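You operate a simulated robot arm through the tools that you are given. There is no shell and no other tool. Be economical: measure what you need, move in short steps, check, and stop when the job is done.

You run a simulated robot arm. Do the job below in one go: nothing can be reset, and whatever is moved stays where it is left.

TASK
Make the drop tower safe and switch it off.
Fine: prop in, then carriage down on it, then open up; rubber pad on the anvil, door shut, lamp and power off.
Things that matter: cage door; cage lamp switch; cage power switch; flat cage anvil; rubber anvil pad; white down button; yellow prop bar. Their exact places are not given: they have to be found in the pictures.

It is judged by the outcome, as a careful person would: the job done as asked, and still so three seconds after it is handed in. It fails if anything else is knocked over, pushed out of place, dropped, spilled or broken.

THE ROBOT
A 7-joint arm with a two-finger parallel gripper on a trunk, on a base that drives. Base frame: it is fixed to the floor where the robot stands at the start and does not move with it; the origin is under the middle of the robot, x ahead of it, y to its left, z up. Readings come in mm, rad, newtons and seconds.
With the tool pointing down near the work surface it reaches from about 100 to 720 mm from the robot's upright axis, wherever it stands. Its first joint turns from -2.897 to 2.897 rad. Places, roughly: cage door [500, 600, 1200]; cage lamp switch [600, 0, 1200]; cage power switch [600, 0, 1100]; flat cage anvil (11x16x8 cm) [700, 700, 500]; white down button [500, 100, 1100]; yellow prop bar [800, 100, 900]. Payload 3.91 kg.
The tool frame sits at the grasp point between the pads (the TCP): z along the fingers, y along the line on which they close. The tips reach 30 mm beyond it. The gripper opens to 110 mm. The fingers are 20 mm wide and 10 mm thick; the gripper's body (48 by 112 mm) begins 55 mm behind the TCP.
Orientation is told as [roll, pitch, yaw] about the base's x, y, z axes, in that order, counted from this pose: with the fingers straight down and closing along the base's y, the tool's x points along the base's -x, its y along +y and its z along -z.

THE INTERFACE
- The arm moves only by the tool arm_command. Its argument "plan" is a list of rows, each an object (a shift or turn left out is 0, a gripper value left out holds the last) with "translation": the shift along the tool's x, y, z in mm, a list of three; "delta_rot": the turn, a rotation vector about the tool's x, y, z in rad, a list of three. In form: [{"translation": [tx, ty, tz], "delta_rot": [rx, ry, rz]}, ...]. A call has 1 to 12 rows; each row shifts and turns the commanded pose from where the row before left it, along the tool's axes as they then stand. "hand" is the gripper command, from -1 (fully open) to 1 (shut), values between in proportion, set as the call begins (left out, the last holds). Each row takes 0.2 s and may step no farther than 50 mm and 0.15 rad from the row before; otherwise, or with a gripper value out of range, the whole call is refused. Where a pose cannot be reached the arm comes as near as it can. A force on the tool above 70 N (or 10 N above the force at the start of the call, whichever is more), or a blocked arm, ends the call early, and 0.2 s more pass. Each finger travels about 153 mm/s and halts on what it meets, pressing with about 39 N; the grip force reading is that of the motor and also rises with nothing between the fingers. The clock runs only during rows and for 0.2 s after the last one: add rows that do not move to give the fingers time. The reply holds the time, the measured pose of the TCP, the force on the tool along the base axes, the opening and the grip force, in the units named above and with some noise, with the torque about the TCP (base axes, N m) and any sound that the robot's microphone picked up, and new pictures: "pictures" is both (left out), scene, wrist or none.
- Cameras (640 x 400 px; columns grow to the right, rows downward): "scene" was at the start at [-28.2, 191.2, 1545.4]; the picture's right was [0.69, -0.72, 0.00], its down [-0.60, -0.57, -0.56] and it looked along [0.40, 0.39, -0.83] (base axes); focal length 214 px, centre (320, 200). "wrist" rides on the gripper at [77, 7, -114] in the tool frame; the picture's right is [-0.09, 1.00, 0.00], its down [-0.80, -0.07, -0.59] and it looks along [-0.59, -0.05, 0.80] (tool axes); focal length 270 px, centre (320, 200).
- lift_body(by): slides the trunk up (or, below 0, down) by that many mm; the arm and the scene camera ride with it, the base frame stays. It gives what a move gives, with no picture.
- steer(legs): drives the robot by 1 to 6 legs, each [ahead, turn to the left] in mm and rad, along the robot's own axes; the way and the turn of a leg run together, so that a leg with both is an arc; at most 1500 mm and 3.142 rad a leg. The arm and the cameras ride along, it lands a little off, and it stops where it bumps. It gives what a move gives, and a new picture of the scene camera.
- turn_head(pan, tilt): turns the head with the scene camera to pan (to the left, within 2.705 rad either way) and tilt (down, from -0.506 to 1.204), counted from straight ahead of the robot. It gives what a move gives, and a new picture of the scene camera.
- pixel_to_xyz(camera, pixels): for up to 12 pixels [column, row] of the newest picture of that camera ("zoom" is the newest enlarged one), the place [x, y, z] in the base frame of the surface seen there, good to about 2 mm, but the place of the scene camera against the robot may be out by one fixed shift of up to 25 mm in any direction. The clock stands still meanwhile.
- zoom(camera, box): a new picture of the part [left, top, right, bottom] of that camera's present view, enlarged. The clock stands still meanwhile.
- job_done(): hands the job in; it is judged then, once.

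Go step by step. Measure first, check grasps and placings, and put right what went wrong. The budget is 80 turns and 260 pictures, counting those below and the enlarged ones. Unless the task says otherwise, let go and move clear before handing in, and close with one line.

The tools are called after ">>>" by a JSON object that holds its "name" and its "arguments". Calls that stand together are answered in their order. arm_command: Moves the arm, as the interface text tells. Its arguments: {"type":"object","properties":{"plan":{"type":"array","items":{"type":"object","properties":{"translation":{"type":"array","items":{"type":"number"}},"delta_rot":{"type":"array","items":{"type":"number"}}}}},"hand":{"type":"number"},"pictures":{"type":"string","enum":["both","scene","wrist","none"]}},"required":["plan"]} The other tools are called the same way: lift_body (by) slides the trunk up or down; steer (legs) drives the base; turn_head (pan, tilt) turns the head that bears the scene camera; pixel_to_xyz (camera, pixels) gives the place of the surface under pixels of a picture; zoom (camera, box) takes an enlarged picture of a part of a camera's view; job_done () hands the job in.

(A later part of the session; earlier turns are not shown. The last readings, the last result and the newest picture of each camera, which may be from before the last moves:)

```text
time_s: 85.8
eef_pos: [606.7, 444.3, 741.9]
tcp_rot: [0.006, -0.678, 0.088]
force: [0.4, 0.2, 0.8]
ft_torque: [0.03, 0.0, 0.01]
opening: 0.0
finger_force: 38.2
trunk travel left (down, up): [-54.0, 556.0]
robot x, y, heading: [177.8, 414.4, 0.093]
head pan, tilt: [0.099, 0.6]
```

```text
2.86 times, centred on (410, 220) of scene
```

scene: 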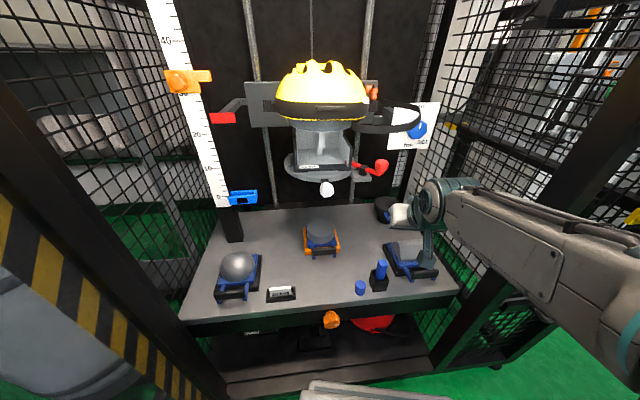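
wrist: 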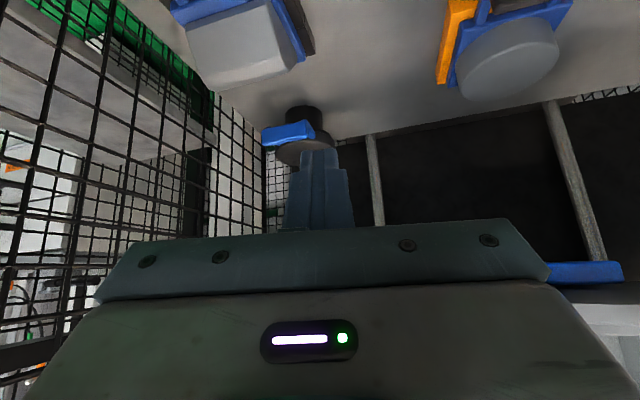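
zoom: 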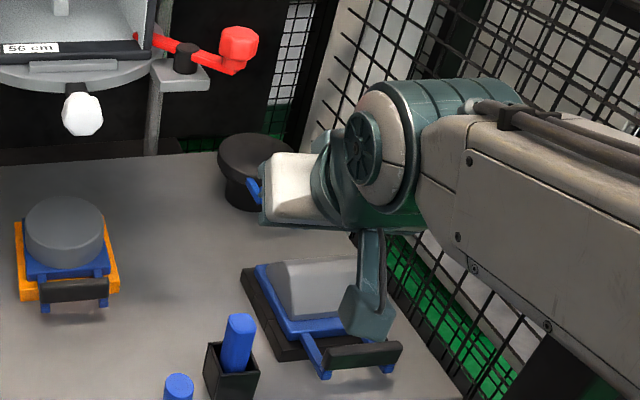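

Handle is a U-tab: bar centre ≈(830,407,587), yaw 0.3, ~65 wide. Measure the anvil's rim, side mesh clearance, and then rotate the tool yaw to 0.3.

>>> {"name": "pixel_to_xyz", "arguments": {"camera": "wrist", "pixels": [[465, 86], [556, 58], [538, 46], [490, 98], [510, 72], [228, 140], [245, 170], [200, 170], [215, 120], [262, 141], [307, 133], [309, 125]]}}

>>> {"name": "arm_command", "arguments": {"plan": [{"delta_rot": [-0.066, 0, -0.082]}, {"delta_rot": [-0.066, 0, -0.082]}, {}], "hand": -0.6, "pictures": "wrist"}}

```text
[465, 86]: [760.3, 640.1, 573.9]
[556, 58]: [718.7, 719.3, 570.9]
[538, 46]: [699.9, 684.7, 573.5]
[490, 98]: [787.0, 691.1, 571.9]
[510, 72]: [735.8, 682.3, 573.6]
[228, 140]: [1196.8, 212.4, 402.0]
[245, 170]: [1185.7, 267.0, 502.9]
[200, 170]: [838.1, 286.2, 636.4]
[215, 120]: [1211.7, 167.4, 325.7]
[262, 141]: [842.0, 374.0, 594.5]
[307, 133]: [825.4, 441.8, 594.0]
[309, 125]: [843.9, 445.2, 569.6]
```

```text
time_s: 86.7
eef_pos: [602.5, 444.0, 744.5]
tcp_rot: [0.004, -0.687, 0.303]
force: [-0.4, 0.2, -0.3]
ft_torque: [-0.03, 0.03, 0.01]
opening: 88.0
finger_force: 0.1
trunk travel left (down, up): [-54.0, 556.0]
robot x, y, heading: [178.6, 418.2, 0.09]
head pan, tilt: [0.099, 0.6]
```

wrist: 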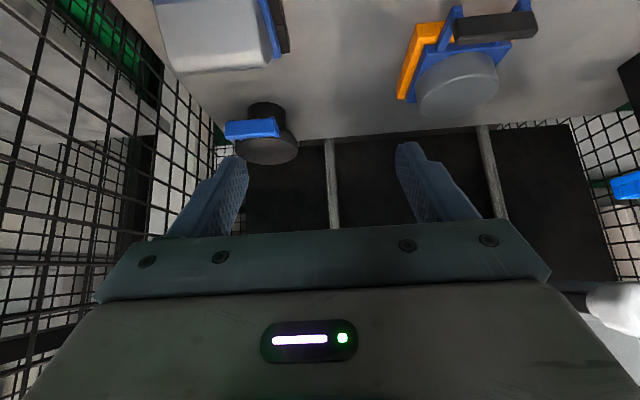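

Side mesh is ~115 mm right of the tab, so there's room. Approach to a point short of and above the tab, then check.

>>> {"name": "pixel_to_xyz", "arguments": {"camera": "wrist", "pixels": [[421, 100], [495, 76], [462, 56], [452, 116], [458, 86], [437, 68], [483, 104]]}}

>>> {"name": "arm_command", "arguments": {"plan": [{"translation": [0, -35, 0]}, {"translation": [0, -35, 0]}, {"translation": [0, -33, 0]}, {"translation": [-29, 0, 23.8]}, {"translation": [-29, 0, 23.8]}, {"translation": [-29, 0, 23.8]}, {"translation": [-29, 0, 23.8]}, {"translation": [25.4, 0, 30.9]}, {"translation": [25.4, 0, 30.9]}, {}], "pictures": "both"}}

```text
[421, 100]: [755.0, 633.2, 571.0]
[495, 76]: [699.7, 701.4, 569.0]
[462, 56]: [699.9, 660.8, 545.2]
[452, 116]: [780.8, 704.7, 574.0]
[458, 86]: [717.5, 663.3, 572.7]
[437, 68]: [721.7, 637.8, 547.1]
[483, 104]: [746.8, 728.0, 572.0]
```

```text
time_s: 88.8
eef_pos: [778.0, 392.9, 663.1]
tcp_rot: [0.003, -0.686, 0.301]
force: [0.3, 0.7, 0.8]
ft_torque: [-0.01, -0.01, -0.01]
opening: 87.9
finger_force: 0.1
trunk travel left (down, up): [-54.0, 556.0]
robot x, y, heading: [176.6, 420.1, 0.089]
head pan, tilt: [0.099, 0.6]
```

scene: 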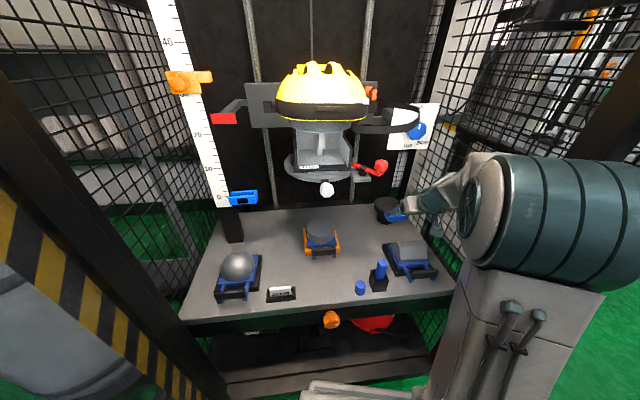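
wrist: 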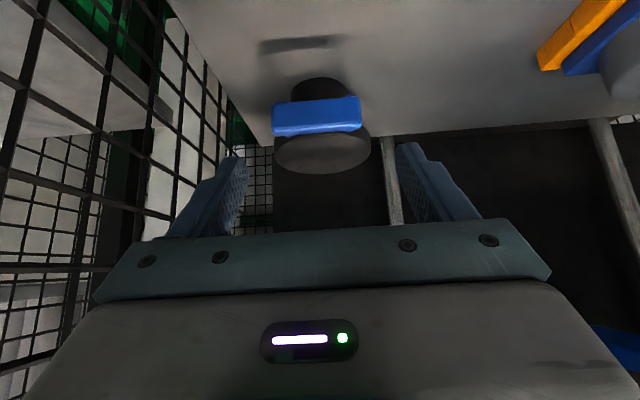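

Tab is centred between the fingers at (317,117). Measure tab and disc once more before gripping.

>>> {"name": "pixel_to_xyz", "arguments": {"camera": "wrist", "pixels": [[275, 122], [317, 118], [358, 114], [317, 106], [317, 130], [276, 150], [368, 148], [320, 170], [320, 140], [365, 120], [322, 95]]}}

>>> {"name": "zoom", "arguments": {"camera": "wrist", "box": [230, 60, 410, 190]}}

```text
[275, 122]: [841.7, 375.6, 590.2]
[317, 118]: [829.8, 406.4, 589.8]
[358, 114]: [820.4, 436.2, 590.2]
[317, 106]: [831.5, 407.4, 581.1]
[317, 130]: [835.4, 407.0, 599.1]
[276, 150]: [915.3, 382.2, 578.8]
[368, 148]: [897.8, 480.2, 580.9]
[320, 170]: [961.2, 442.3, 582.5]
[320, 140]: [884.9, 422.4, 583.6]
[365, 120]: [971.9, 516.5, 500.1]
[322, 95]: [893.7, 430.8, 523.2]
```

```text
3.08 times, centred on (320, 125) of wrist
```

zoom: 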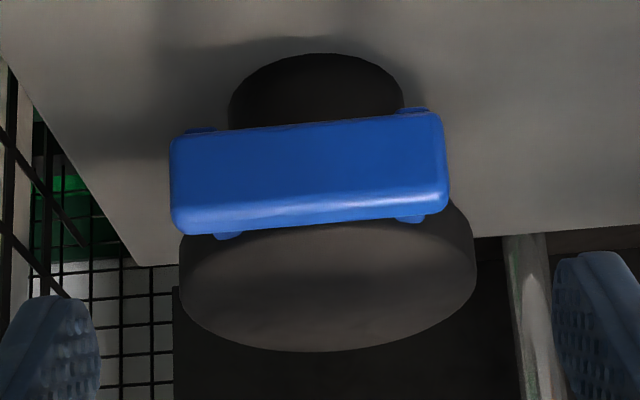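

Tab centre (830.5,406.5,589.5); disc centre ≈(906.5,431), 80 mm behind it, top z≈582. Advance 95 mm along the tool and close.

>>> {"name": "arm_command", "arguments": {"plan": [{"translation": [0.7, -1, 32]}, {"translation": [0.7, -1, 32]}, {"translation": [0.6, -0.7, 31]}, {}], "pictures": "wrist"}}

>>> {"name": "arm_command", "arguments": {"plan": [{}, {}, {}], "hand": 1, "pictures": "both"}}

```text
time_s: 89.8
eef_pos: [833.8, 406.8, 590.0]
tcp_rot: [0.004, -0.685, 0.302]
force: [-0.6, -0.1, 0.2]
ft_torque: [-0.02, 0.03, 0.01]
opening: 88.0
finger_force: 0.1
trunk travel left (down, up): [-54.0, 556.0]
robot x, y, heading: [177.0, 418.0, 0.087]
head pan, tilt: [0.099, 0.6]
```

wrist: 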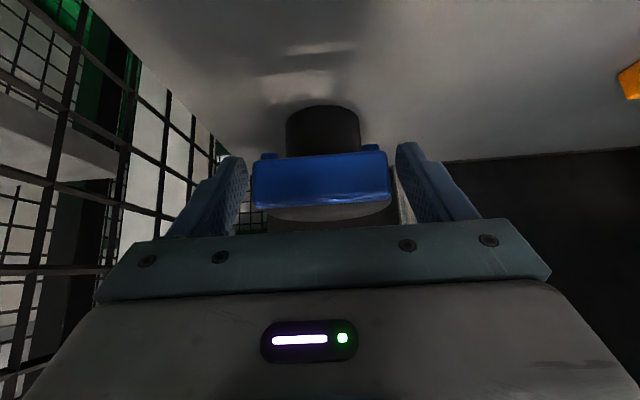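

```text
time_s: 90.7
eef_pos: [832.3, 406.3, 590.4]
tcp_rot: [0.003, -0.687, 0.302]
force: [0.6, 1.1, -1.3]
ft_torque: [0.03, 0.01, 0.08]
opening: 71.8
finger_force: 39.2
trunk travel left (down, up): [-54.0, 556.0]
robot x, y, heading: [179.7, 416.6, 0.088]
head pan, tilt: [0.099, 0.6]
```

scene: 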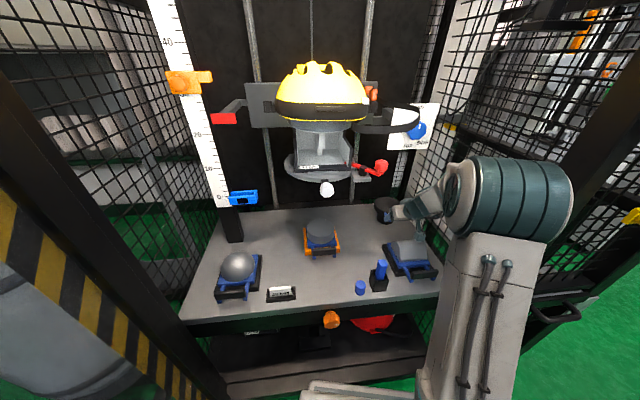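
wrist: 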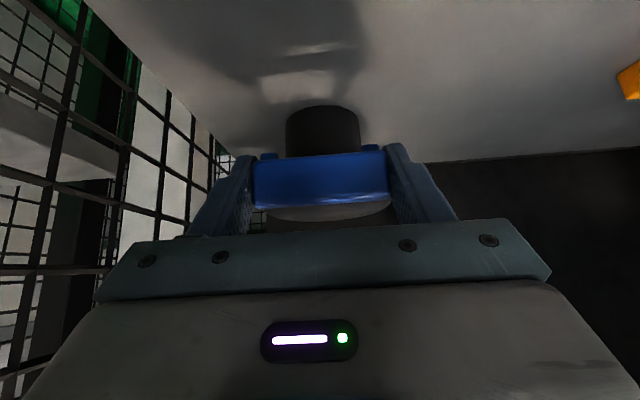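

Gripped at 71.8 mm. Lift 60 mm gently and check for sag.

>>> {"name": "arm_command", "arguments": {"plan": [{"translation": [-6.3, 0, -7.7]}, {"translation": [-6.3, 0, -7.7]}, {"translation": [-12.7, 0, -15.5]}, {"translation": [-12.7, 0, -15.5]}, {}], "pictures": "both"}}

>>> {"name": "zoom", "arguments": {"camera": "wrist", "box": [200, 60, 460, 230]}}

>>> {"name": "zoom", "arguments": {"camera": "scene", "box": [340, 150, 480, 290]}}

```text
time_s: 91.8
eef_pos: [832.3, 405.0, 650.1]
tcp_rot: [0.003, -0.684, 0.302]
force: [-1.1, 0.2, -3.9]
ft_torque: [-0.1, 0.31, 0.01]
opening: 71.8
finger_force: 39.1
trunk travel left (down, up): [-54.0, 556.0]
robot x, y, heading: [178.4, 416.2, 0.089]
head pan, tilt: [0.099, 0.6]
```

scene: 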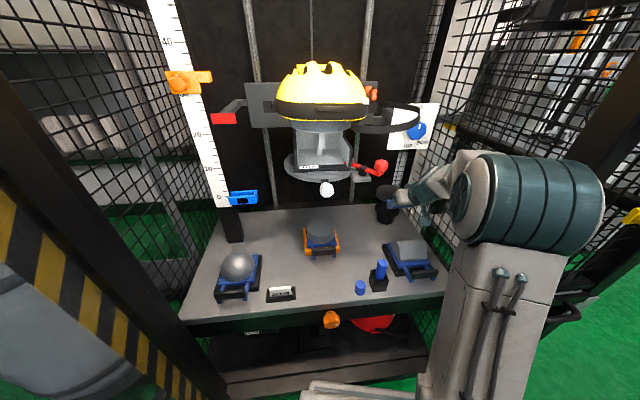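
wrist: 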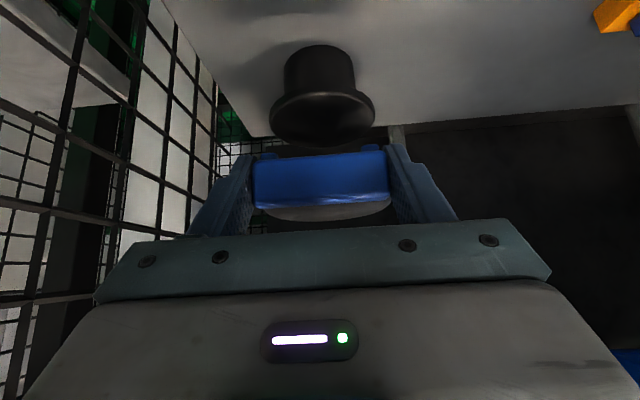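

```text
2.35 times, centred on (330, 145) of wrist
```

zoom: 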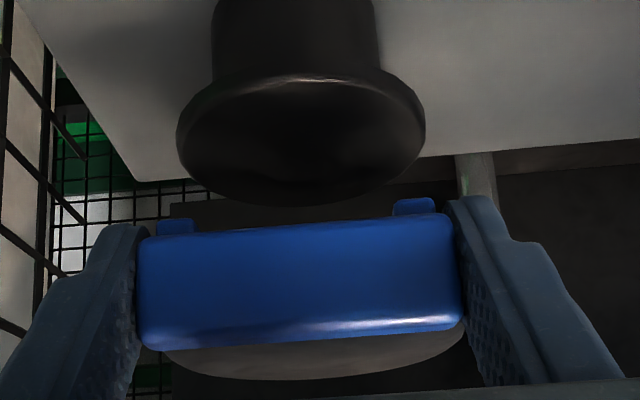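

```text
2.86 times, centred on (410, 220) of scene
```

zoom: 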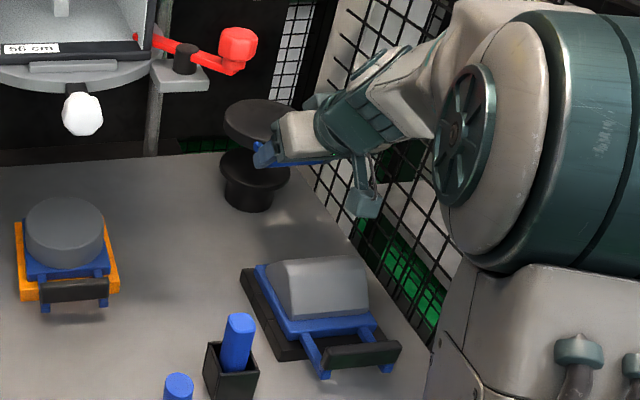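

Pad hangs level. Measure the stand top (pad underside height), then carry it left over the anvil at this height.

>>> {"name": "pixel_to_xyz", "arguments": {"camera": "wrist", "pixels": [[322, 128], [300, 120], [345, 118], [322, 140]]}}

>>> {"name": "arm_command", "arguments": {"plan": [{"translation": [10.5, 45, -8.6]}, {"translation": [10.5, 45, -8.6]}, {"translation": [10.5, 45, -8.6]}, {"translation": [10.5, 45, -8.6]}, {}], "pictures": "both"}}

```text
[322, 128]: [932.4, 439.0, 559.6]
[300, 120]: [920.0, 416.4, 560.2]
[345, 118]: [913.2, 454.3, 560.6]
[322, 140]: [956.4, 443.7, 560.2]
```

```text
time_s: 93.0
eef_pos: [725.2, 559.8, 650.7]
tcp_rot: [0.004, -0.685, 0.302]
force: [-0.6, -0.3, -4.2]
ft_torque: [-0.07, 0.33, -0.02]
opening: 71.8
finger_force: 38.8
trunk travel left (down, up): [-54.0, 556.0]
robot x, y, heading: [177.7, 417.9, 0.088]
head pan, tilt: [0.099, 0.6]
```

scene: 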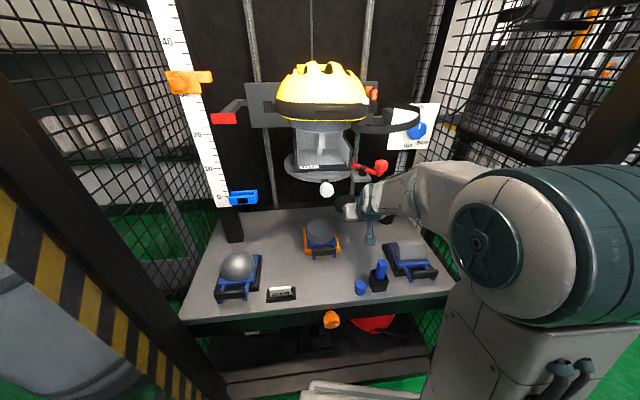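
wrist: 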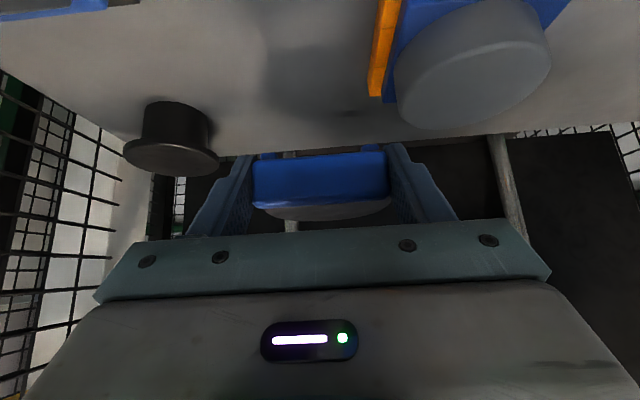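

Pad underside is 30 mm below TCP height. Re-measure the anvil's top rim from here.

>>> {"name": "pixel_to_xyz", "arguments": {"camera": "wrist", "pixels": [[399, 100], [420, 124], [455, 124], [500, 110], [530, 92], [548, 66], [480, 80], [440, 70]]}}

>>> {"name": "zoom", "arguments": {"camera": "wrist", "box": [360, 0, 580, 140]}}

```text
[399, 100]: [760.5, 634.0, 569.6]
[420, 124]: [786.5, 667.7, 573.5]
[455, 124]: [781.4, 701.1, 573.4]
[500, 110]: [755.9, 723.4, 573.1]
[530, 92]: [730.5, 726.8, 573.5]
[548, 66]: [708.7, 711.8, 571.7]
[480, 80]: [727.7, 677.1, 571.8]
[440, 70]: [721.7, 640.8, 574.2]
```

```text
2.86 times, centred on (470, 70) of wrist
```

zoom: 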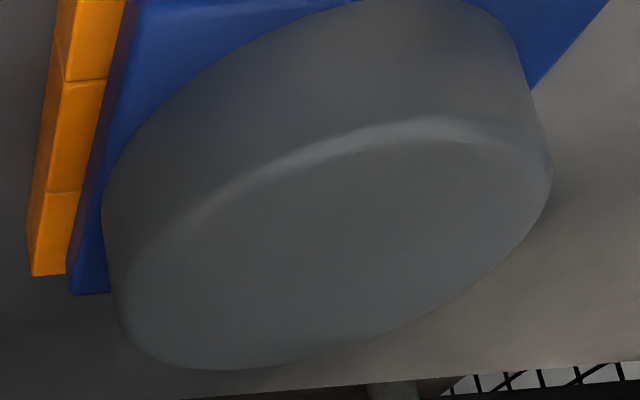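

Anvil centre (739,679), r≈48, top z≈573. Move over it and yaw the hand +0.2 so the wrist stays clear of the carriage's white knob.

>>> {"name": "arm_command", "arguments": {"plan": [{"translation": [7.1, 31, -5.8]}, {"translation": [7.1, 31, -5.8]}, {"translation": [7.1, 31, -5.8]}, {"delta_rot": [-0.0634, 0, -0.0773]}, {"delta_rot": [-0.0634, 0, -0.0773]}, {}], "pictures": "both"}}

>>> {"name": "zoom", "arguments": {"camera": "scene", "box": [260, 150, 420, 270]}}

```text
time_s: 94.5
eef_pos: [673.8, 644.3, 650.2]
tcp_rot: [0.001, -0.687, 0.501]
force: [-0.1, -0.3, -3.9]
ft_torque: [-0.19, 0.31, 0.05]
opening: 71.8
finger_force: 38.8
trunk travel left (down, up): [-54.0, 556.0]
robot x, y, heading: [177.1, 411.7, 0.09]
head pan, tilt: [0.099, 0.6]
```

scene: 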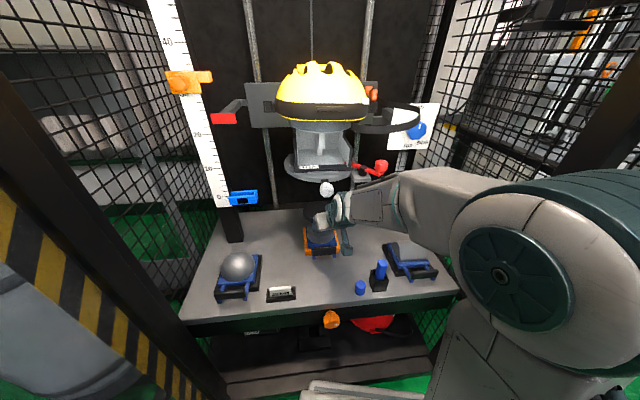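
wrist: 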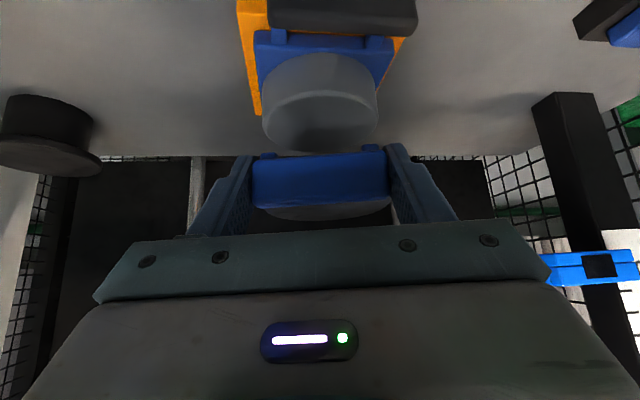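

```text
3.33 times, centred on (340, 210) of scene
```

zoom: 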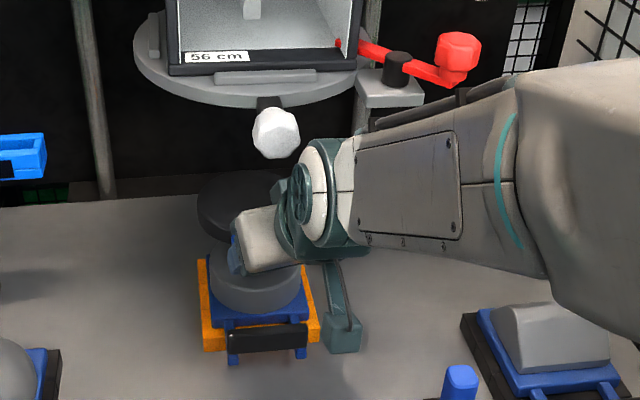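

Alignment nearly right (correct −4, −2 mm). Lower to about 2 mm above contact.

>>> {"name": "arm_command", "arguments": {"plan": [{"translation": [11, -0.8, 11]}, {"translation": [11, -0.8, 11]}, {"translation": [10, -0.7, 10.5]}, {}], "pictures": "both"}}

>>> {"name": "zoom", "arguments": {"camera": "scene", "box": [260, 150, 420, 270]}}

>>> {"name": "zoom", "arguments": {"camera": "wrist", "box": [200, 40, 440, 230]}}

```text
time_s: 95.5
eef_pos: [670.9, 638.3, 604.7]
tcp_rot: [0.002, -0.684, 0.5]
force: [0.0, -0.5, -3.9]
ft_torque: [-0.19, 0.27, -0.03]
opening: 71.8
finger_force: 38.9
trunk travel left (down, up): [-54.0, 556.0]
robot x, y, heading: [175.6, 416.9, 0.087]
head pan, tilt: [0.099, 0.6]
```

scene: 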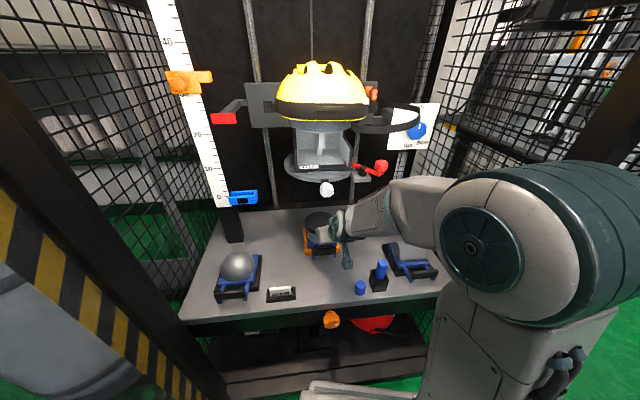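
wrist: 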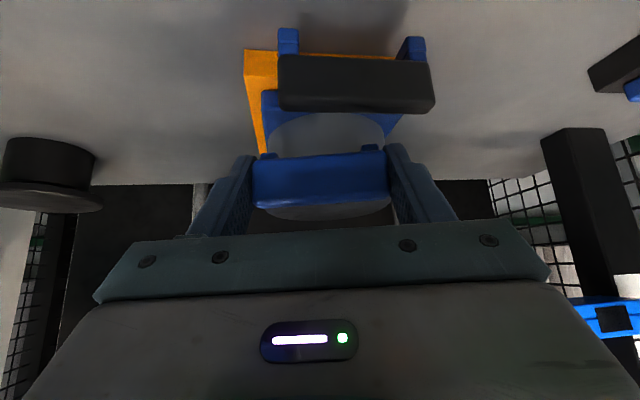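

```text
3.33 times, centred on (340, 210) of scene
```

zoom: 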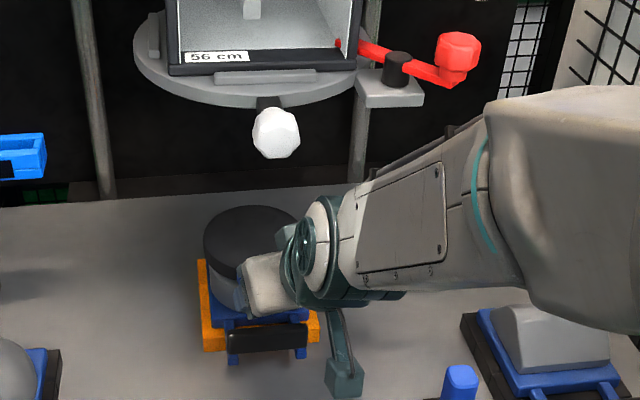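

```text
2.11 times, centred on (320, 135) of wrist
```

zoom: 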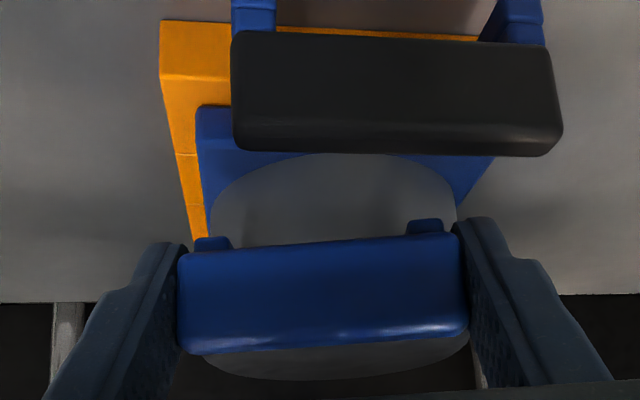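

Well aligned over the anvil. Lower in 1.5 mm steps until the weight comes off.

>>> {"name": "arm_command", "arguments": {"plan": [{"translation": [0.95, 0, 1.16]}, {"translation": [0.95, 0, 1.16]}, {"translation": [0.6, 0, 0.8]}, {}], "pictures": "none"}}

```text
time_s: 96.5
eef_pos: [670.2, 638.8, 603.9]
tcp_rot: [0.004, -0.691, 0.503]
force: [-16.1, -6.9, 21.5]
ft_torque: [0.44, -0.47, 0.14]
opening: 71.8
finger_force: 38.4
trunk travel left (down, up): [-54.0, 556.0]
robot x, y, heading: [176.6, 417.2, 0.089]
head pan, tilt: [0.099, 0.6]
```

Contact felt (≈25 N). Ease up 1 mm, open to 88 mm, and withdraw along the tool axis.

>>> {"name": "arm_command", "arguments": {"plan": [{"translation": [-0.8, 0, -0.9]}, {}], "pictures": "none"}}

>>> {"name": "arm_command", "arguments": {"plan": [{}, {}, {"translation": [0, 0, -20]}, {"translation": [0, 0, -30]}, {"translation": [10, 0, -40]}, {}], "hand": -0.6, "pictures": "both"}}

>>> {"name": "zoom", "arguments": {"camera": "scene", "box": [260, 150, 420, 270]}}

>>> {"name": "zoom", "arguments": {"camera": "wrist", "box": [200, 20, 440, 200]}}

```text
time_s: 97.0
eef_pos: [672.1, 638.3, 603.7]
tcp_rot: [0.003, -0.692, 0.502]
force: [-10.9, -4.0, 22.4]
ft_torque: [0.66, -0.77, 0.15]
opening: 71.9
finger_force: 39.3
trunk travel left (down, up): [-54.0, 556.0]
robot x, y, heading: [176.0, 415.6, 0.091]
head pan, tilt: [0.099, 0.6]
```

```text
time_s: 98.5
eef_pos: [609.8, 605.2, 665.4]
tcp_rot: [0.004, -0.687, 0.501]
force: [0.1, -0.2, -0.5]
ft_torque: [-0.01, 0.01, 0.03]
opening: 87.8
finger_force: 0.0
trunk travel left (down, up): [-54.0, 556.0]
robot x, y, heading: [177.3, 416.7, 0.092]
head pan, tilt: [0.099, 0.6]
```

scene: 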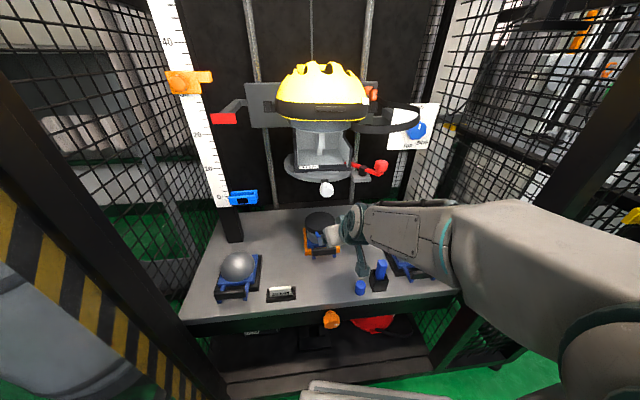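
wrist: 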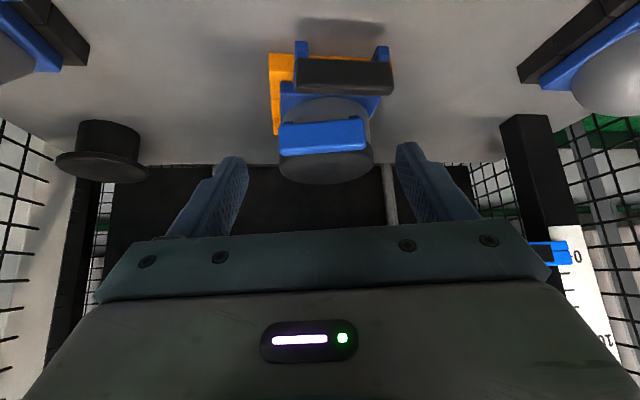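

```text
3.33 times, centred on (340, 210) of scene
```

zoom: 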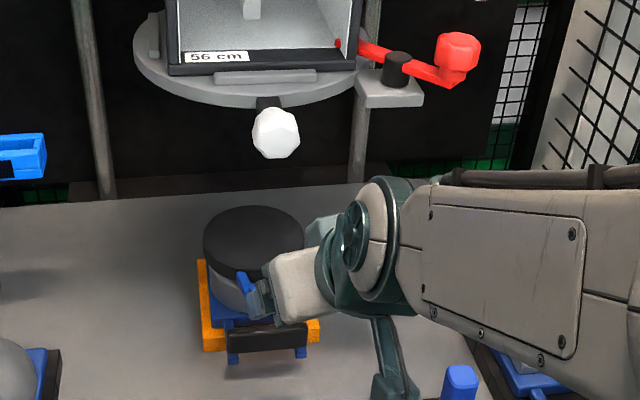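

```text
2.22 times, centred on (320, 110) of wrist
```

zoom: 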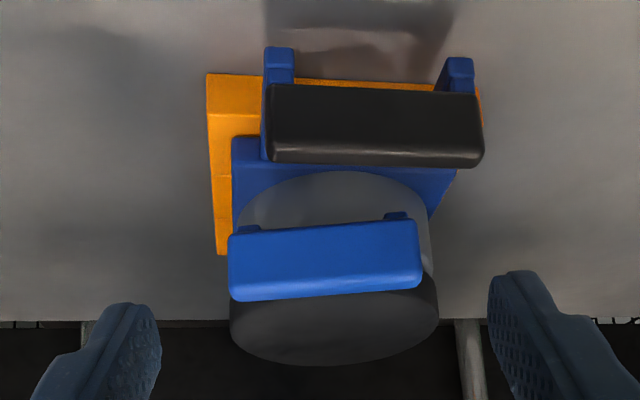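

Pad sits on the anvil. Check its centre numerically.

>>> {"name": "pixel_to_xyz", "arguments": {"camera": "wrist", "pixels": [[282, 162], [371, 158], [327, 182], [300, 178], [355, 177], [327, 165]]}}

```text
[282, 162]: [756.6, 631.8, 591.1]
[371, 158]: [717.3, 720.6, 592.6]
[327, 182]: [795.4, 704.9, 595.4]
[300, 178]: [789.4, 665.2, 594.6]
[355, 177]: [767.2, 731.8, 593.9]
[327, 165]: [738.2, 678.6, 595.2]
```

Pad centre ≈(750,682) vs anvil (739,679): seated on it within ~1 cm. Now retreat: retract the arm out of the cage and back the base straight out.

>>> {"name": "arm_command", "arguments": {"plan": [{"translation": [28.6, 0, -23.5]}, {"translation": [28.6, 0, -23.5]}, {"translation": [28.6, 0, -23.5]}, {"translation": [28.6, 0, -23.5]}, {}], "pictures": "none", "hand": 1}}

>>> {"name": "steer", "arguments": {"legs": [[-470, 0]]}}

>>> {"name": "turn_head", "arguments": {"pan": 0.9, "tilt": 0.5}}

```text
time_s: 99.5
eef_pos: [509.6, 547.5, 622.3]
tcp_rot: [0.042, -0.478, 0.479]
force: [0.5, -0.8, -0.6]
ft_torque: [0.0, 0.0, 0.01]
opening: 0.1
finger_force: 38.1
out of reach, approached as far as the arm can: row 4
trunk travel left (down, up): [-54.0, 556.0]
robot x, y, heading: [178.3, 413.7, 0.094]
head pan, tilt: [0.099, 0.6]
stopped in row 5: the arm was blocked; the commanded pose is now the measured one
```

```text
time_s: 102.2
eef_pos: [51.4, 505.5, 621.1]
tcp_rot: [0.042, -0.48, 0.468]
force: [-0.6, -0.3, -1.0]
ft_torque: [0.02, 0.0, -0.01]
opening: 0.0
finger_force: 37.4
trunk travel left (down, up): [-54.0, 556.0]
robot x, y, heading: [-283.2, 377.7, 0.079]
head pan, tilt: [0.099, 0.6]
```

scene: 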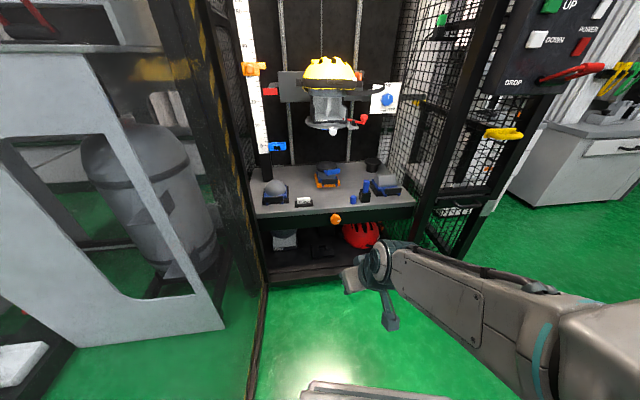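

```text
time_s: 103.4
eef_pos: [51.5, 504.8, 621.1]
tcp_rot: [0.042, -0.476, 0.467]
force: [0.6, 0.7, 1.0]
ft_torque: [0.0, 0.01, 0.01]
opening: 0.0
finger_force: 37.4
trunk travel left (down, up): [-54.0, 556.0]
robot x, y, heading: [-282.8, 376.8, 0.075]
head pan, tilt: [0.901, 0.499]
```

scene: 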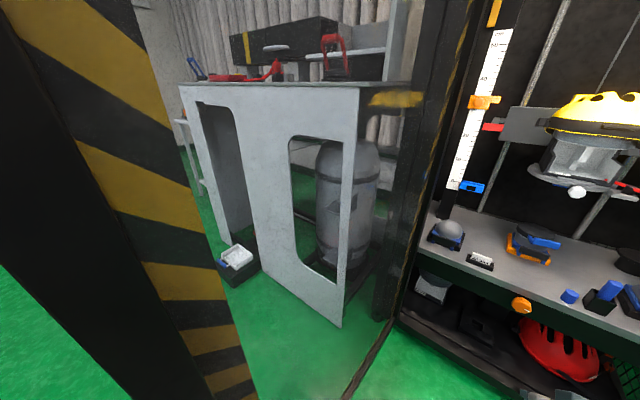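

Out of the cage; pad still on the anvil. Before manoeuvring to the door's free edge I'll look at the marble table behind for clearance, and raise the trunk.

>>> {"name": "lift_body", "arguments": {"by": 290}}

>>> {"name": "turn_head", "arguments": {"pan": 2.7, "tilt": 0.8}}

>>> {"name": "pixel_to_xyz", "arguments": {"camera": "scene", "pixels": [[100, 300], [200, 250], [300, 250], [400, 250], [320, 380], [320, 320], [200, 380], [450, 380], [520, 300], [60, 200]]}}

```text
time_s: 106.3
eef_pos: [50.3, 504.7, 911.5]
tcp_rot: [0.04, -0.48, 0.469]
force: [0.0, 0.5, 0.6]
ft_torque: [0.02, -0.01, -0.02]
opening: 0.1
finger_force: 37.5
trunk travel left (down, up): [-344.0, 266.0]
robot x, y, heading: [-281.8, 378.3, 0.076]
head pan, tilt: [0.901, 0.499]
```

```text
time_s: 108.1
eef_pos: [50.2, 504.1, 911.6]
tcp_rot: [0.041, -0.482, 0.47]
force: [-0.9, 0.1, 0.0]
ft_torque: [0.01, 0.0, -0.02]
opening: 0.1
finger_force: 37.5
trunk travel left (down, up): [-344.0, 266.0]
robot x, y, heading: [-280.0, 375.5, 0.082]
head pan, tilt: [2.7, 0.799]
```

scene: 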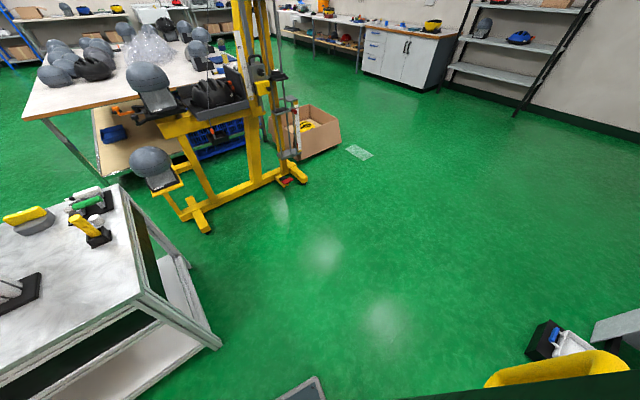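

```text
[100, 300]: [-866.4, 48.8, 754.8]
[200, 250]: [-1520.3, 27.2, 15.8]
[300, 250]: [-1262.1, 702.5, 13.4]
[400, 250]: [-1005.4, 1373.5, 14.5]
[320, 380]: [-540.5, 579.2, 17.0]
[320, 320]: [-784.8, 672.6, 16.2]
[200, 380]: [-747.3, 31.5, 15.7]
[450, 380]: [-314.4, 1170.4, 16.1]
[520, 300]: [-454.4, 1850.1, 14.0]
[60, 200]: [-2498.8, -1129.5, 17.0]
```

Table corner is near (−830, 80); the floor behind the door edge (x≈−950, y≈500) is free. I'll drive there so I face along the open door from its free-edge side.

>>> {"name": "steer", "arguments": {"legs": [[0, -0.3], [-740, 0], [0, 0.49]]}}

>>> {"name": "turn_head", "arguments": {"pan": 0.0, "tilt": 0.6}}

```text
time_s: 114.4
eef_pos: [-697.8, 723.2, 911.6]
tcp_rot: [0.04, -0.481, 0.677]
force: [0.0, -0.1, -0.5]
ft_torque: [-0.01, -0.01, 0.02]
opening: 0.3
finger_force: 37.7
trunk travel left (down, up): [-344.0, 266.0]
robot x, y, heading: [-998.2, 528.8, 0.277]
head pan, tilt: [2.7, 0.799]
```

scene: 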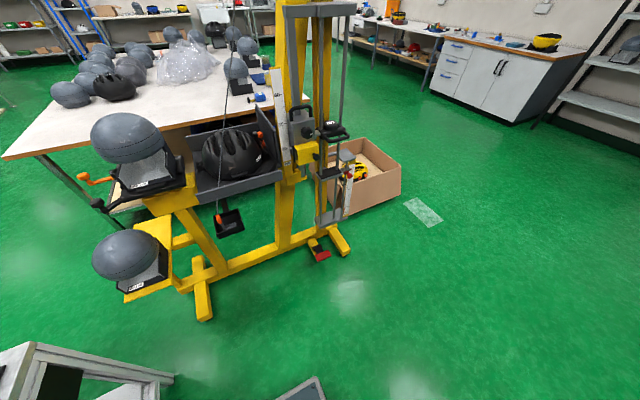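

```text
time_s: 116.8
eef_pos: [-698.3, 722.6, 913.5]
tcp_rot: [0.04, -0.48, 0.677]
force: [-0.1, 0.7, 0.3]
ft_torque: [0.01, 0.0, 0.01]
opening: 0.0
finger_force: 37.5
trunk travel left (down, up): [-344.0, 266.0]
robot x, y, heading: [-996.5, 529.7, 0.283]
head pan, tilt: [0.0, 0.6]
```

scene: 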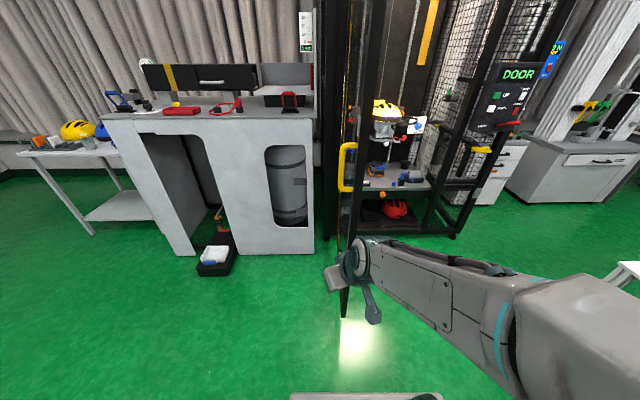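

I now see the door edge-on at column 345 with the handle on its left (outer) side. Reorient the tool to point level and forward (yaw ≈0.1) on the outer side.

>>> {"name": "arm_command", "arguments": {"plan": [{"delta_rot": [0.0635, 0, 0.122]}, {"delta_rot": [0.0635, 0, 0.122]}, {"delta_rot": [0.0635, 0, 0.122]}, {"delta_rot": [0.0635, 0, 0.122]}, {"translation": [-41, 0, 21]}, {"translation": [-41, 0, 21]}, {"translation": [-41, 0, 21]}, {"translation": [0, 40, 0]}, {}], "pictures": "none"}}

>>> {"name": "arm_command", "arguments": {"plan": [{"delta_rot": [0, -0.135, 0]}, {"delta_rot": [0, -0.135, 0]}, {"delta_rot": [0, -0.135, 0]}, {"delta_rot": [0, -0.135, 0]}, {"delta_rot": [0, -0.135, 0]}, {"delta_rot": [0, -0.135, 0]}, {"delta_rot": [0, -0.135, 0]}, {"delta_rot": [0, -0.135, 0]}, {}], "pictures": "both"}}

>>> {"name": "pixel_to_xyz", "arguments": {"camera": "scene", "pixels": [[343, 230], [347, 150], [345, 200], [341, 165], [342, 300]]}}

```text
time_s: 118.8
eef_pos: [-565.7, 781.6, 914.2]
tcp_rot: [0.036, -0.46, 0.128]
force: [-0.2, 0.6, -0.1]
ft_torque: [-0.04, 0.02, 0.0]
opening: 0.0
finger_force: 37.8
trunk travel left (down, up): [-344.0, 266.0]
robot x, y, heading: [-1000.3, 529.4, 0.283]
head pan, tilt: [0.0, 0.6]
```

```text
time_s: 120.8
eef_pos: [-556.4, 795.1, 915.1]
tcp_rot: [0.843, -1.529, -0.697]
force: [0.3, 0.2, -0.8]
ft_torque: [0.04, -0.01, -0.03]
opening: 0.0
finger_force: 37.7
out of reach, approached as far as the arm can: row 7, 8
trunk travel left (down, up): [-344.0, 266.0]
robot x, y, heading: [-997.5, 529.2, 0.286]
head pan, tilt: [0.0, 0.6]
```

scene: 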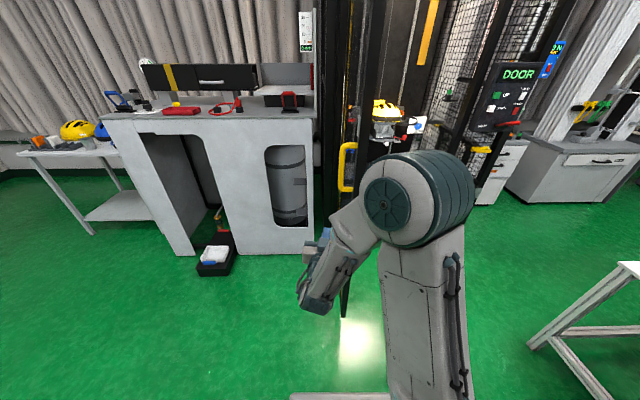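
wrist: 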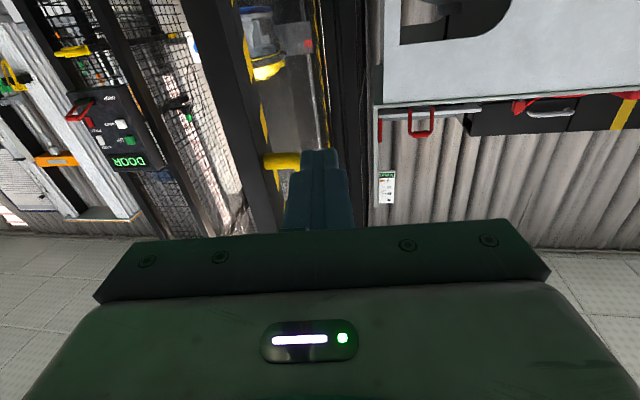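

```text
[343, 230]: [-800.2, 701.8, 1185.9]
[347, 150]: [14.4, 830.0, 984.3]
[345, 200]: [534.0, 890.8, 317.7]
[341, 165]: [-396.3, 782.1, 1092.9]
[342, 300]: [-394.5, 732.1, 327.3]
```

>>> {"name": "pixel_to_xyz", "arguments": {"camera": "wrist", "pixels": [[285, 160], [268, 160], [240, 100], [262, 180], [275, 200], [225, 100], [250, 50], [330, 100]]}}

>>> {"name": "zoom", "arguments": {"camera": "wrist", "box": [180, 0, 400, 220]}}

```text
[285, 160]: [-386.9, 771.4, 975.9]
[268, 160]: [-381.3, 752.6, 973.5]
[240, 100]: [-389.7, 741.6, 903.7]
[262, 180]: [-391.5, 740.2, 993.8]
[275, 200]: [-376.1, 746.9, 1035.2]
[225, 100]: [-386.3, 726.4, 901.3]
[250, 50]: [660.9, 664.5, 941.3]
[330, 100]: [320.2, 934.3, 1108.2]
```

```text
1.82 times, centred on (290, 110) of wrist
```

zoom: 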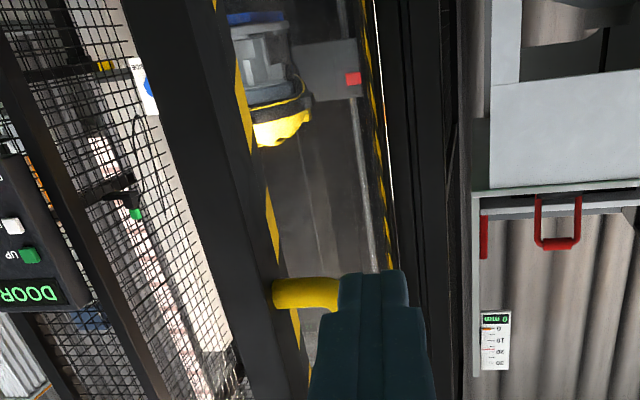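

Door end face is at x≈−388, y 715–742, handle bottom at z≈975 (I'm below it). Drive 150 ahead along the outer side, then slide the hand past the edge.

>>> {"name": "arm_command", "arguments": {"plan": [{"translation": [0, 15, 0]}, {}], "pictures": "none"}}

>>> {"name": "steer", "arguments": {"legs": [[150, 0]]}}

>>> {"name": "arm_command", "arguments": {"plan": [{"translation": [0, 0, 45]}, {"translation": [0, 0, 45]}, {}], "pictures": "both"}}

```text
time_s: 121.4
eef_pos: [-557.8, 810.6, 915.5]
tcp_rot: [0.831, -1.529, -0.685]
force: [-0.2, 0.5, 0.1]
ft_torque: [-0.01, -0.01, -0.02]
opening: 0.1
finger_force: 38.0
trunk travel left (down, up): [-344.0, 266.0]
robot x, y, heading: [-994.9, 528.8, 0.281]
head pan, tilt: [0.0, 0.6]
```

```text
time_s: 122.8
eef_pos: [-420.3, 849.3, 915.4]
tcp_rot: [0.824, -1.528, -0.682]
force: [0.2, 0.1, -1.3]
ft_torque: [0.02, 0.0, 0.0]
opening: 0.0
finger_force: 37.1
trunk travel left (down, up): [-344.0, 266.0]
robot x, y, heading: [-855.8, 575.1, 0.288]
head pan, tilt: [0.0, 0.6]
```

scene: 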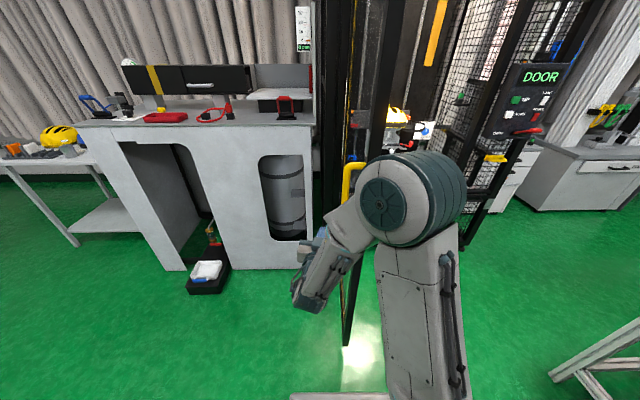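

```text
time_s: 123.6
eef_pos: [-328.5, 862.2, 912.4]
tcp_rot: [0.814, -1.527, -0.671]
force: [0.1, -0.3, -0.3]
ft_torque: [-0.03, -0.03, -0.01]
opening: 0.3
finger_force: 37.6
trunk travel left (down, up): [-344.0, 266.0]
robot x, y, heading: [-858.2, 569.5, 0.285]
head pan, tilt: [0.0, 0.6]
```

scene: 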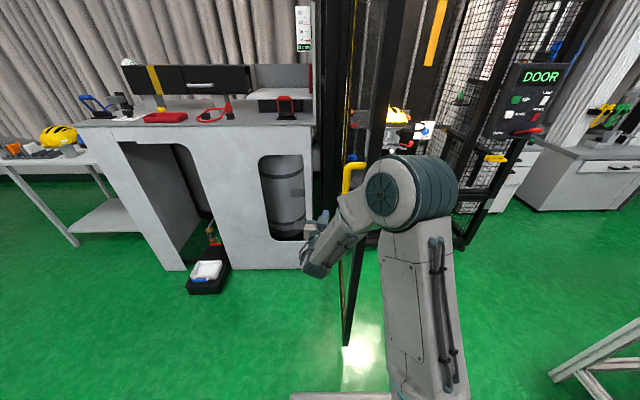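
wrist: 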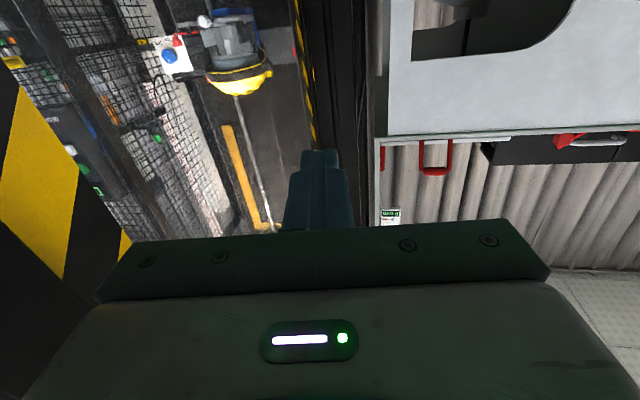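

Hand is past the edge on the outer side. Sweep right to push the door toward closing.

>>> {"name": "arm_command", "arguments": {"plan": [{"translation": [0, -41, 4]}, {"translation": [0, -41, 4]}, {"translation": [0, -40, 10]}, {"translation": [0, -45, 12]}, {"translation": [0, -45, 12]}, {"translation": [0, -45, 14]}, {}], "pictures": "both"}}

```text
time_s: 125.2
eef_pos: [-296.4, 744.6, 910.4]
tcp_rot: [0.811, -1.526, -0.669]
force: [-0.1, -0.2, -0.3]
ft_torque: [0.0, 0.02, -0.01]
opening: 0.0
finger_force: 37.6
out of reach, approached as far as the arm can: row 4, 5, 6
trunk travel left (down, up): [-344.0, 266.0]
robot x, y, heading: [-859.4, 569.9, 0.283]
head pan, tilt: [0.0, 0.6]
```

scene: 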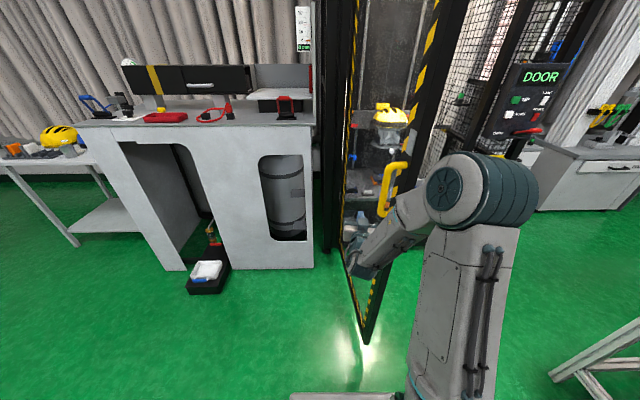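
wrist: 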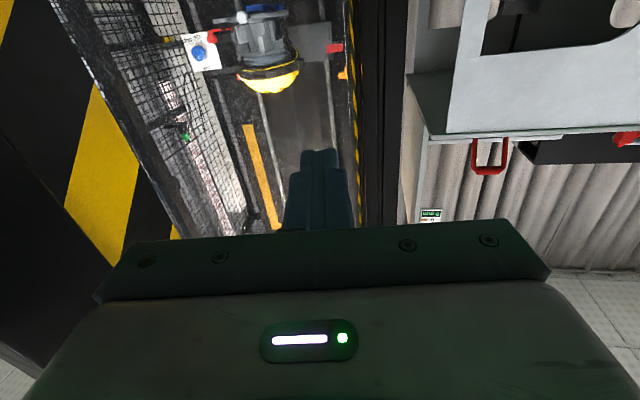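

The door follows. Arm is at its limit, so sweep on by turning the base right.

>>> {"name": "steer", "arguments": {"legs": [[0, -0.35]]}}

>>> {"name": "pixel_to_xyz", "arguments": {"camera": "wrist", "pixels": [[60, 150], [30, 150], [100, 200], [10, 250], [150, 225]]}}

```text
time_s: 126.7
eef_pos: [-269.8, 542.1, 908.2]
tcp_rot: [0.811, -1.527, -1.016]
force: [-1.2, -0.4, 0.2]
ft_torque: [-0.01, -0.02, -0.01]
opening: 0.0
finger_force: 37.2
trunk travel left (down, up): [-344.0, 266.0]
robot x, y, heading: [-855.8, 570.0, -0.061]
head pan, tilt: [0.0, 0.6]
```

scene: 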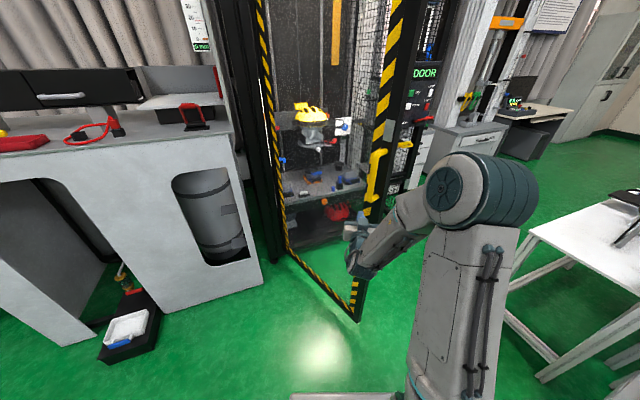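

```text
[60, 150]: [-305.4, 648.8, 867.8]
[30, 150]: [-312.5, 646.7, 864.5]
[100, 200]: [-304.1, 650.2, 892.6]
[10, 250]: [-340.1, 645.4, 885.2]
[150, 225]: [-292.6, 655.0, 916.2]
```

Now the robot faces the door's outer face. Measure where the leaf is.

>>> {"name": "pixel_to_xyz", "arguments": {"camera": "scene", "pixels": [[357, 310], [345, 305], [388, 100], [372, 200], [300, 262], [376, 180]]}}

>>> {"name": "zoom", "arguments": {"camera": "scene", "box": [260, 100, 460, 330]}}

```text
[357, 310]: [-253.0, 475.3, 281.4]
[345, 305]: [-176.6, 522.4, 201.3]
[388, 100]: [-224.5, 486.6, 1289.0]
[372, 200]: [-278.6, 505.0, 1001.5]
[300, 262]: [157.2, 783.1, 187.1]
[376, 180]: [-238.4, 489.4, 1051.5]
```

```text
1.74 times, centred on (360, 215) of scene
```

zoom: 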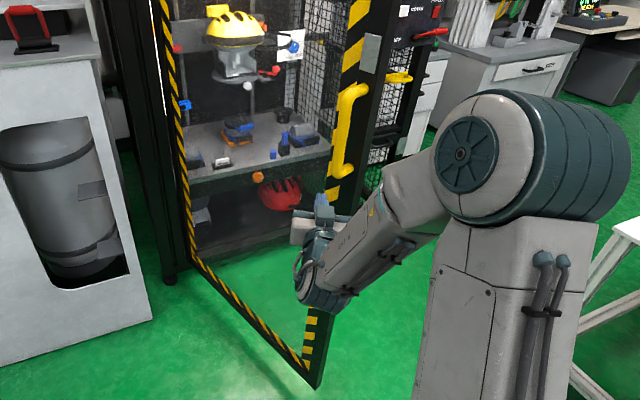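

Leaf edge ≈(−250,470), fingertip behind its stripe. I'll drive forward with right turn so the fingertip follows the door's arc.

>>> {"name": "steer", "arguments": {"legs": [[130, -0.2], [120, -0.05]]}}

>>> {"name": "pixel_to_xyz", "arguments": {"camera": "scene", "pixels": [[320, 200], [340, 250], [360, 200], [380, 150], [330, 310]]}}

```text
time_s: 128.8
eef_pos: [-52.5, 332.5, 909.9]
tcp_rot: [0.805, -1.527, -1.276]
force: [-0.7, -0.2, 0.4]
ft_torque: [0.03, -0.02, -0.02]
opening: 0.0
finger_force: 38.4
trunk travel left (down, up): [-344.0, 266.0]
robot x, y, heading: [-611.1, 513.0, -0.326]
head pan, tilt: [0.0, 0.6]
```

scene: 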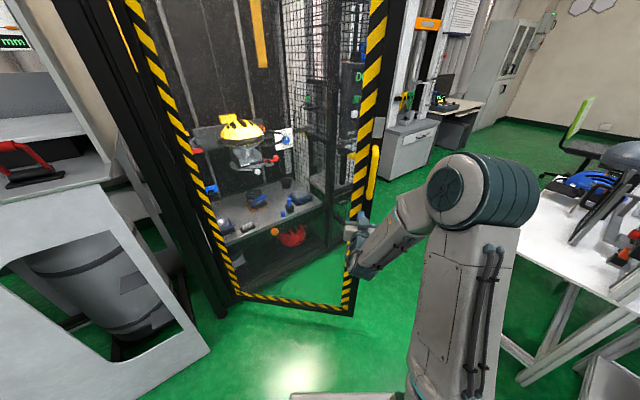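

```text
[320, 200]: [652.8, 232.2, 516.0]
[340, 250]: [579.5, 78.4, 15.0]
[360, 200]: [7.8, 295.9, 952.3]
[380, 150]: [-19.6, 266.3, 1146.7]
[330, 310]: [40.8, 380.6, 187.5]
```

The door follows well and the tip is still on its stripe. Continue with three more legs along the arc.

>>> {"name": "steer", "arguments": {"legs": [[150, 0.03], [150, 0.02], [130, 0.06]]}}

>>> {"name": "pixel_to_xyz", "arguments": {"camera": "scene", "pixels": [[360, 200], [380, 150], [350, 260], [370, 200]]}}

```text
time_s: 132.1
eef_pos: [381.1, 278.1, 909.3]
tcp_rot: [0.805, -1.527, -1.159]
force: [-0.1, 0.1, 0.7]
ft_torque: [-0.03, 0.0, 0.01]
opening: 0.1
finger_force: 37.7
trunk travel left (down, up): [-344.0, 266.0]
robot x, y, heading: [-196.3, 393.9, -0.208]
head pan, tilt: [0.0, 0.6]
```

scene: 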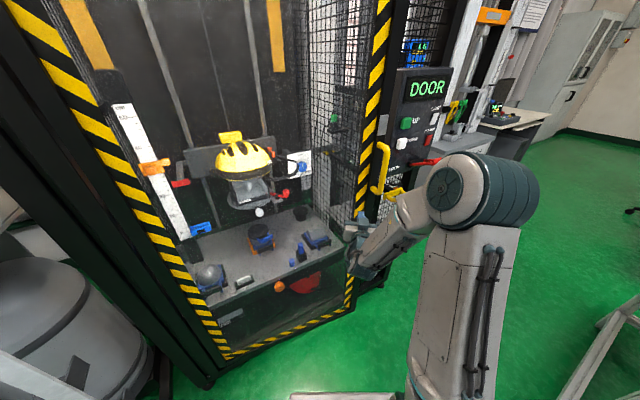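

```text
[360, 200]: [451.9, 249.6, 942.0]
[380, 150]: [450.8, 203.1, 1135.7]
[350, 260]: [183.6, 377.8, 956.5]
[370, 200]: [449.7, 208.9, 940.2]
```

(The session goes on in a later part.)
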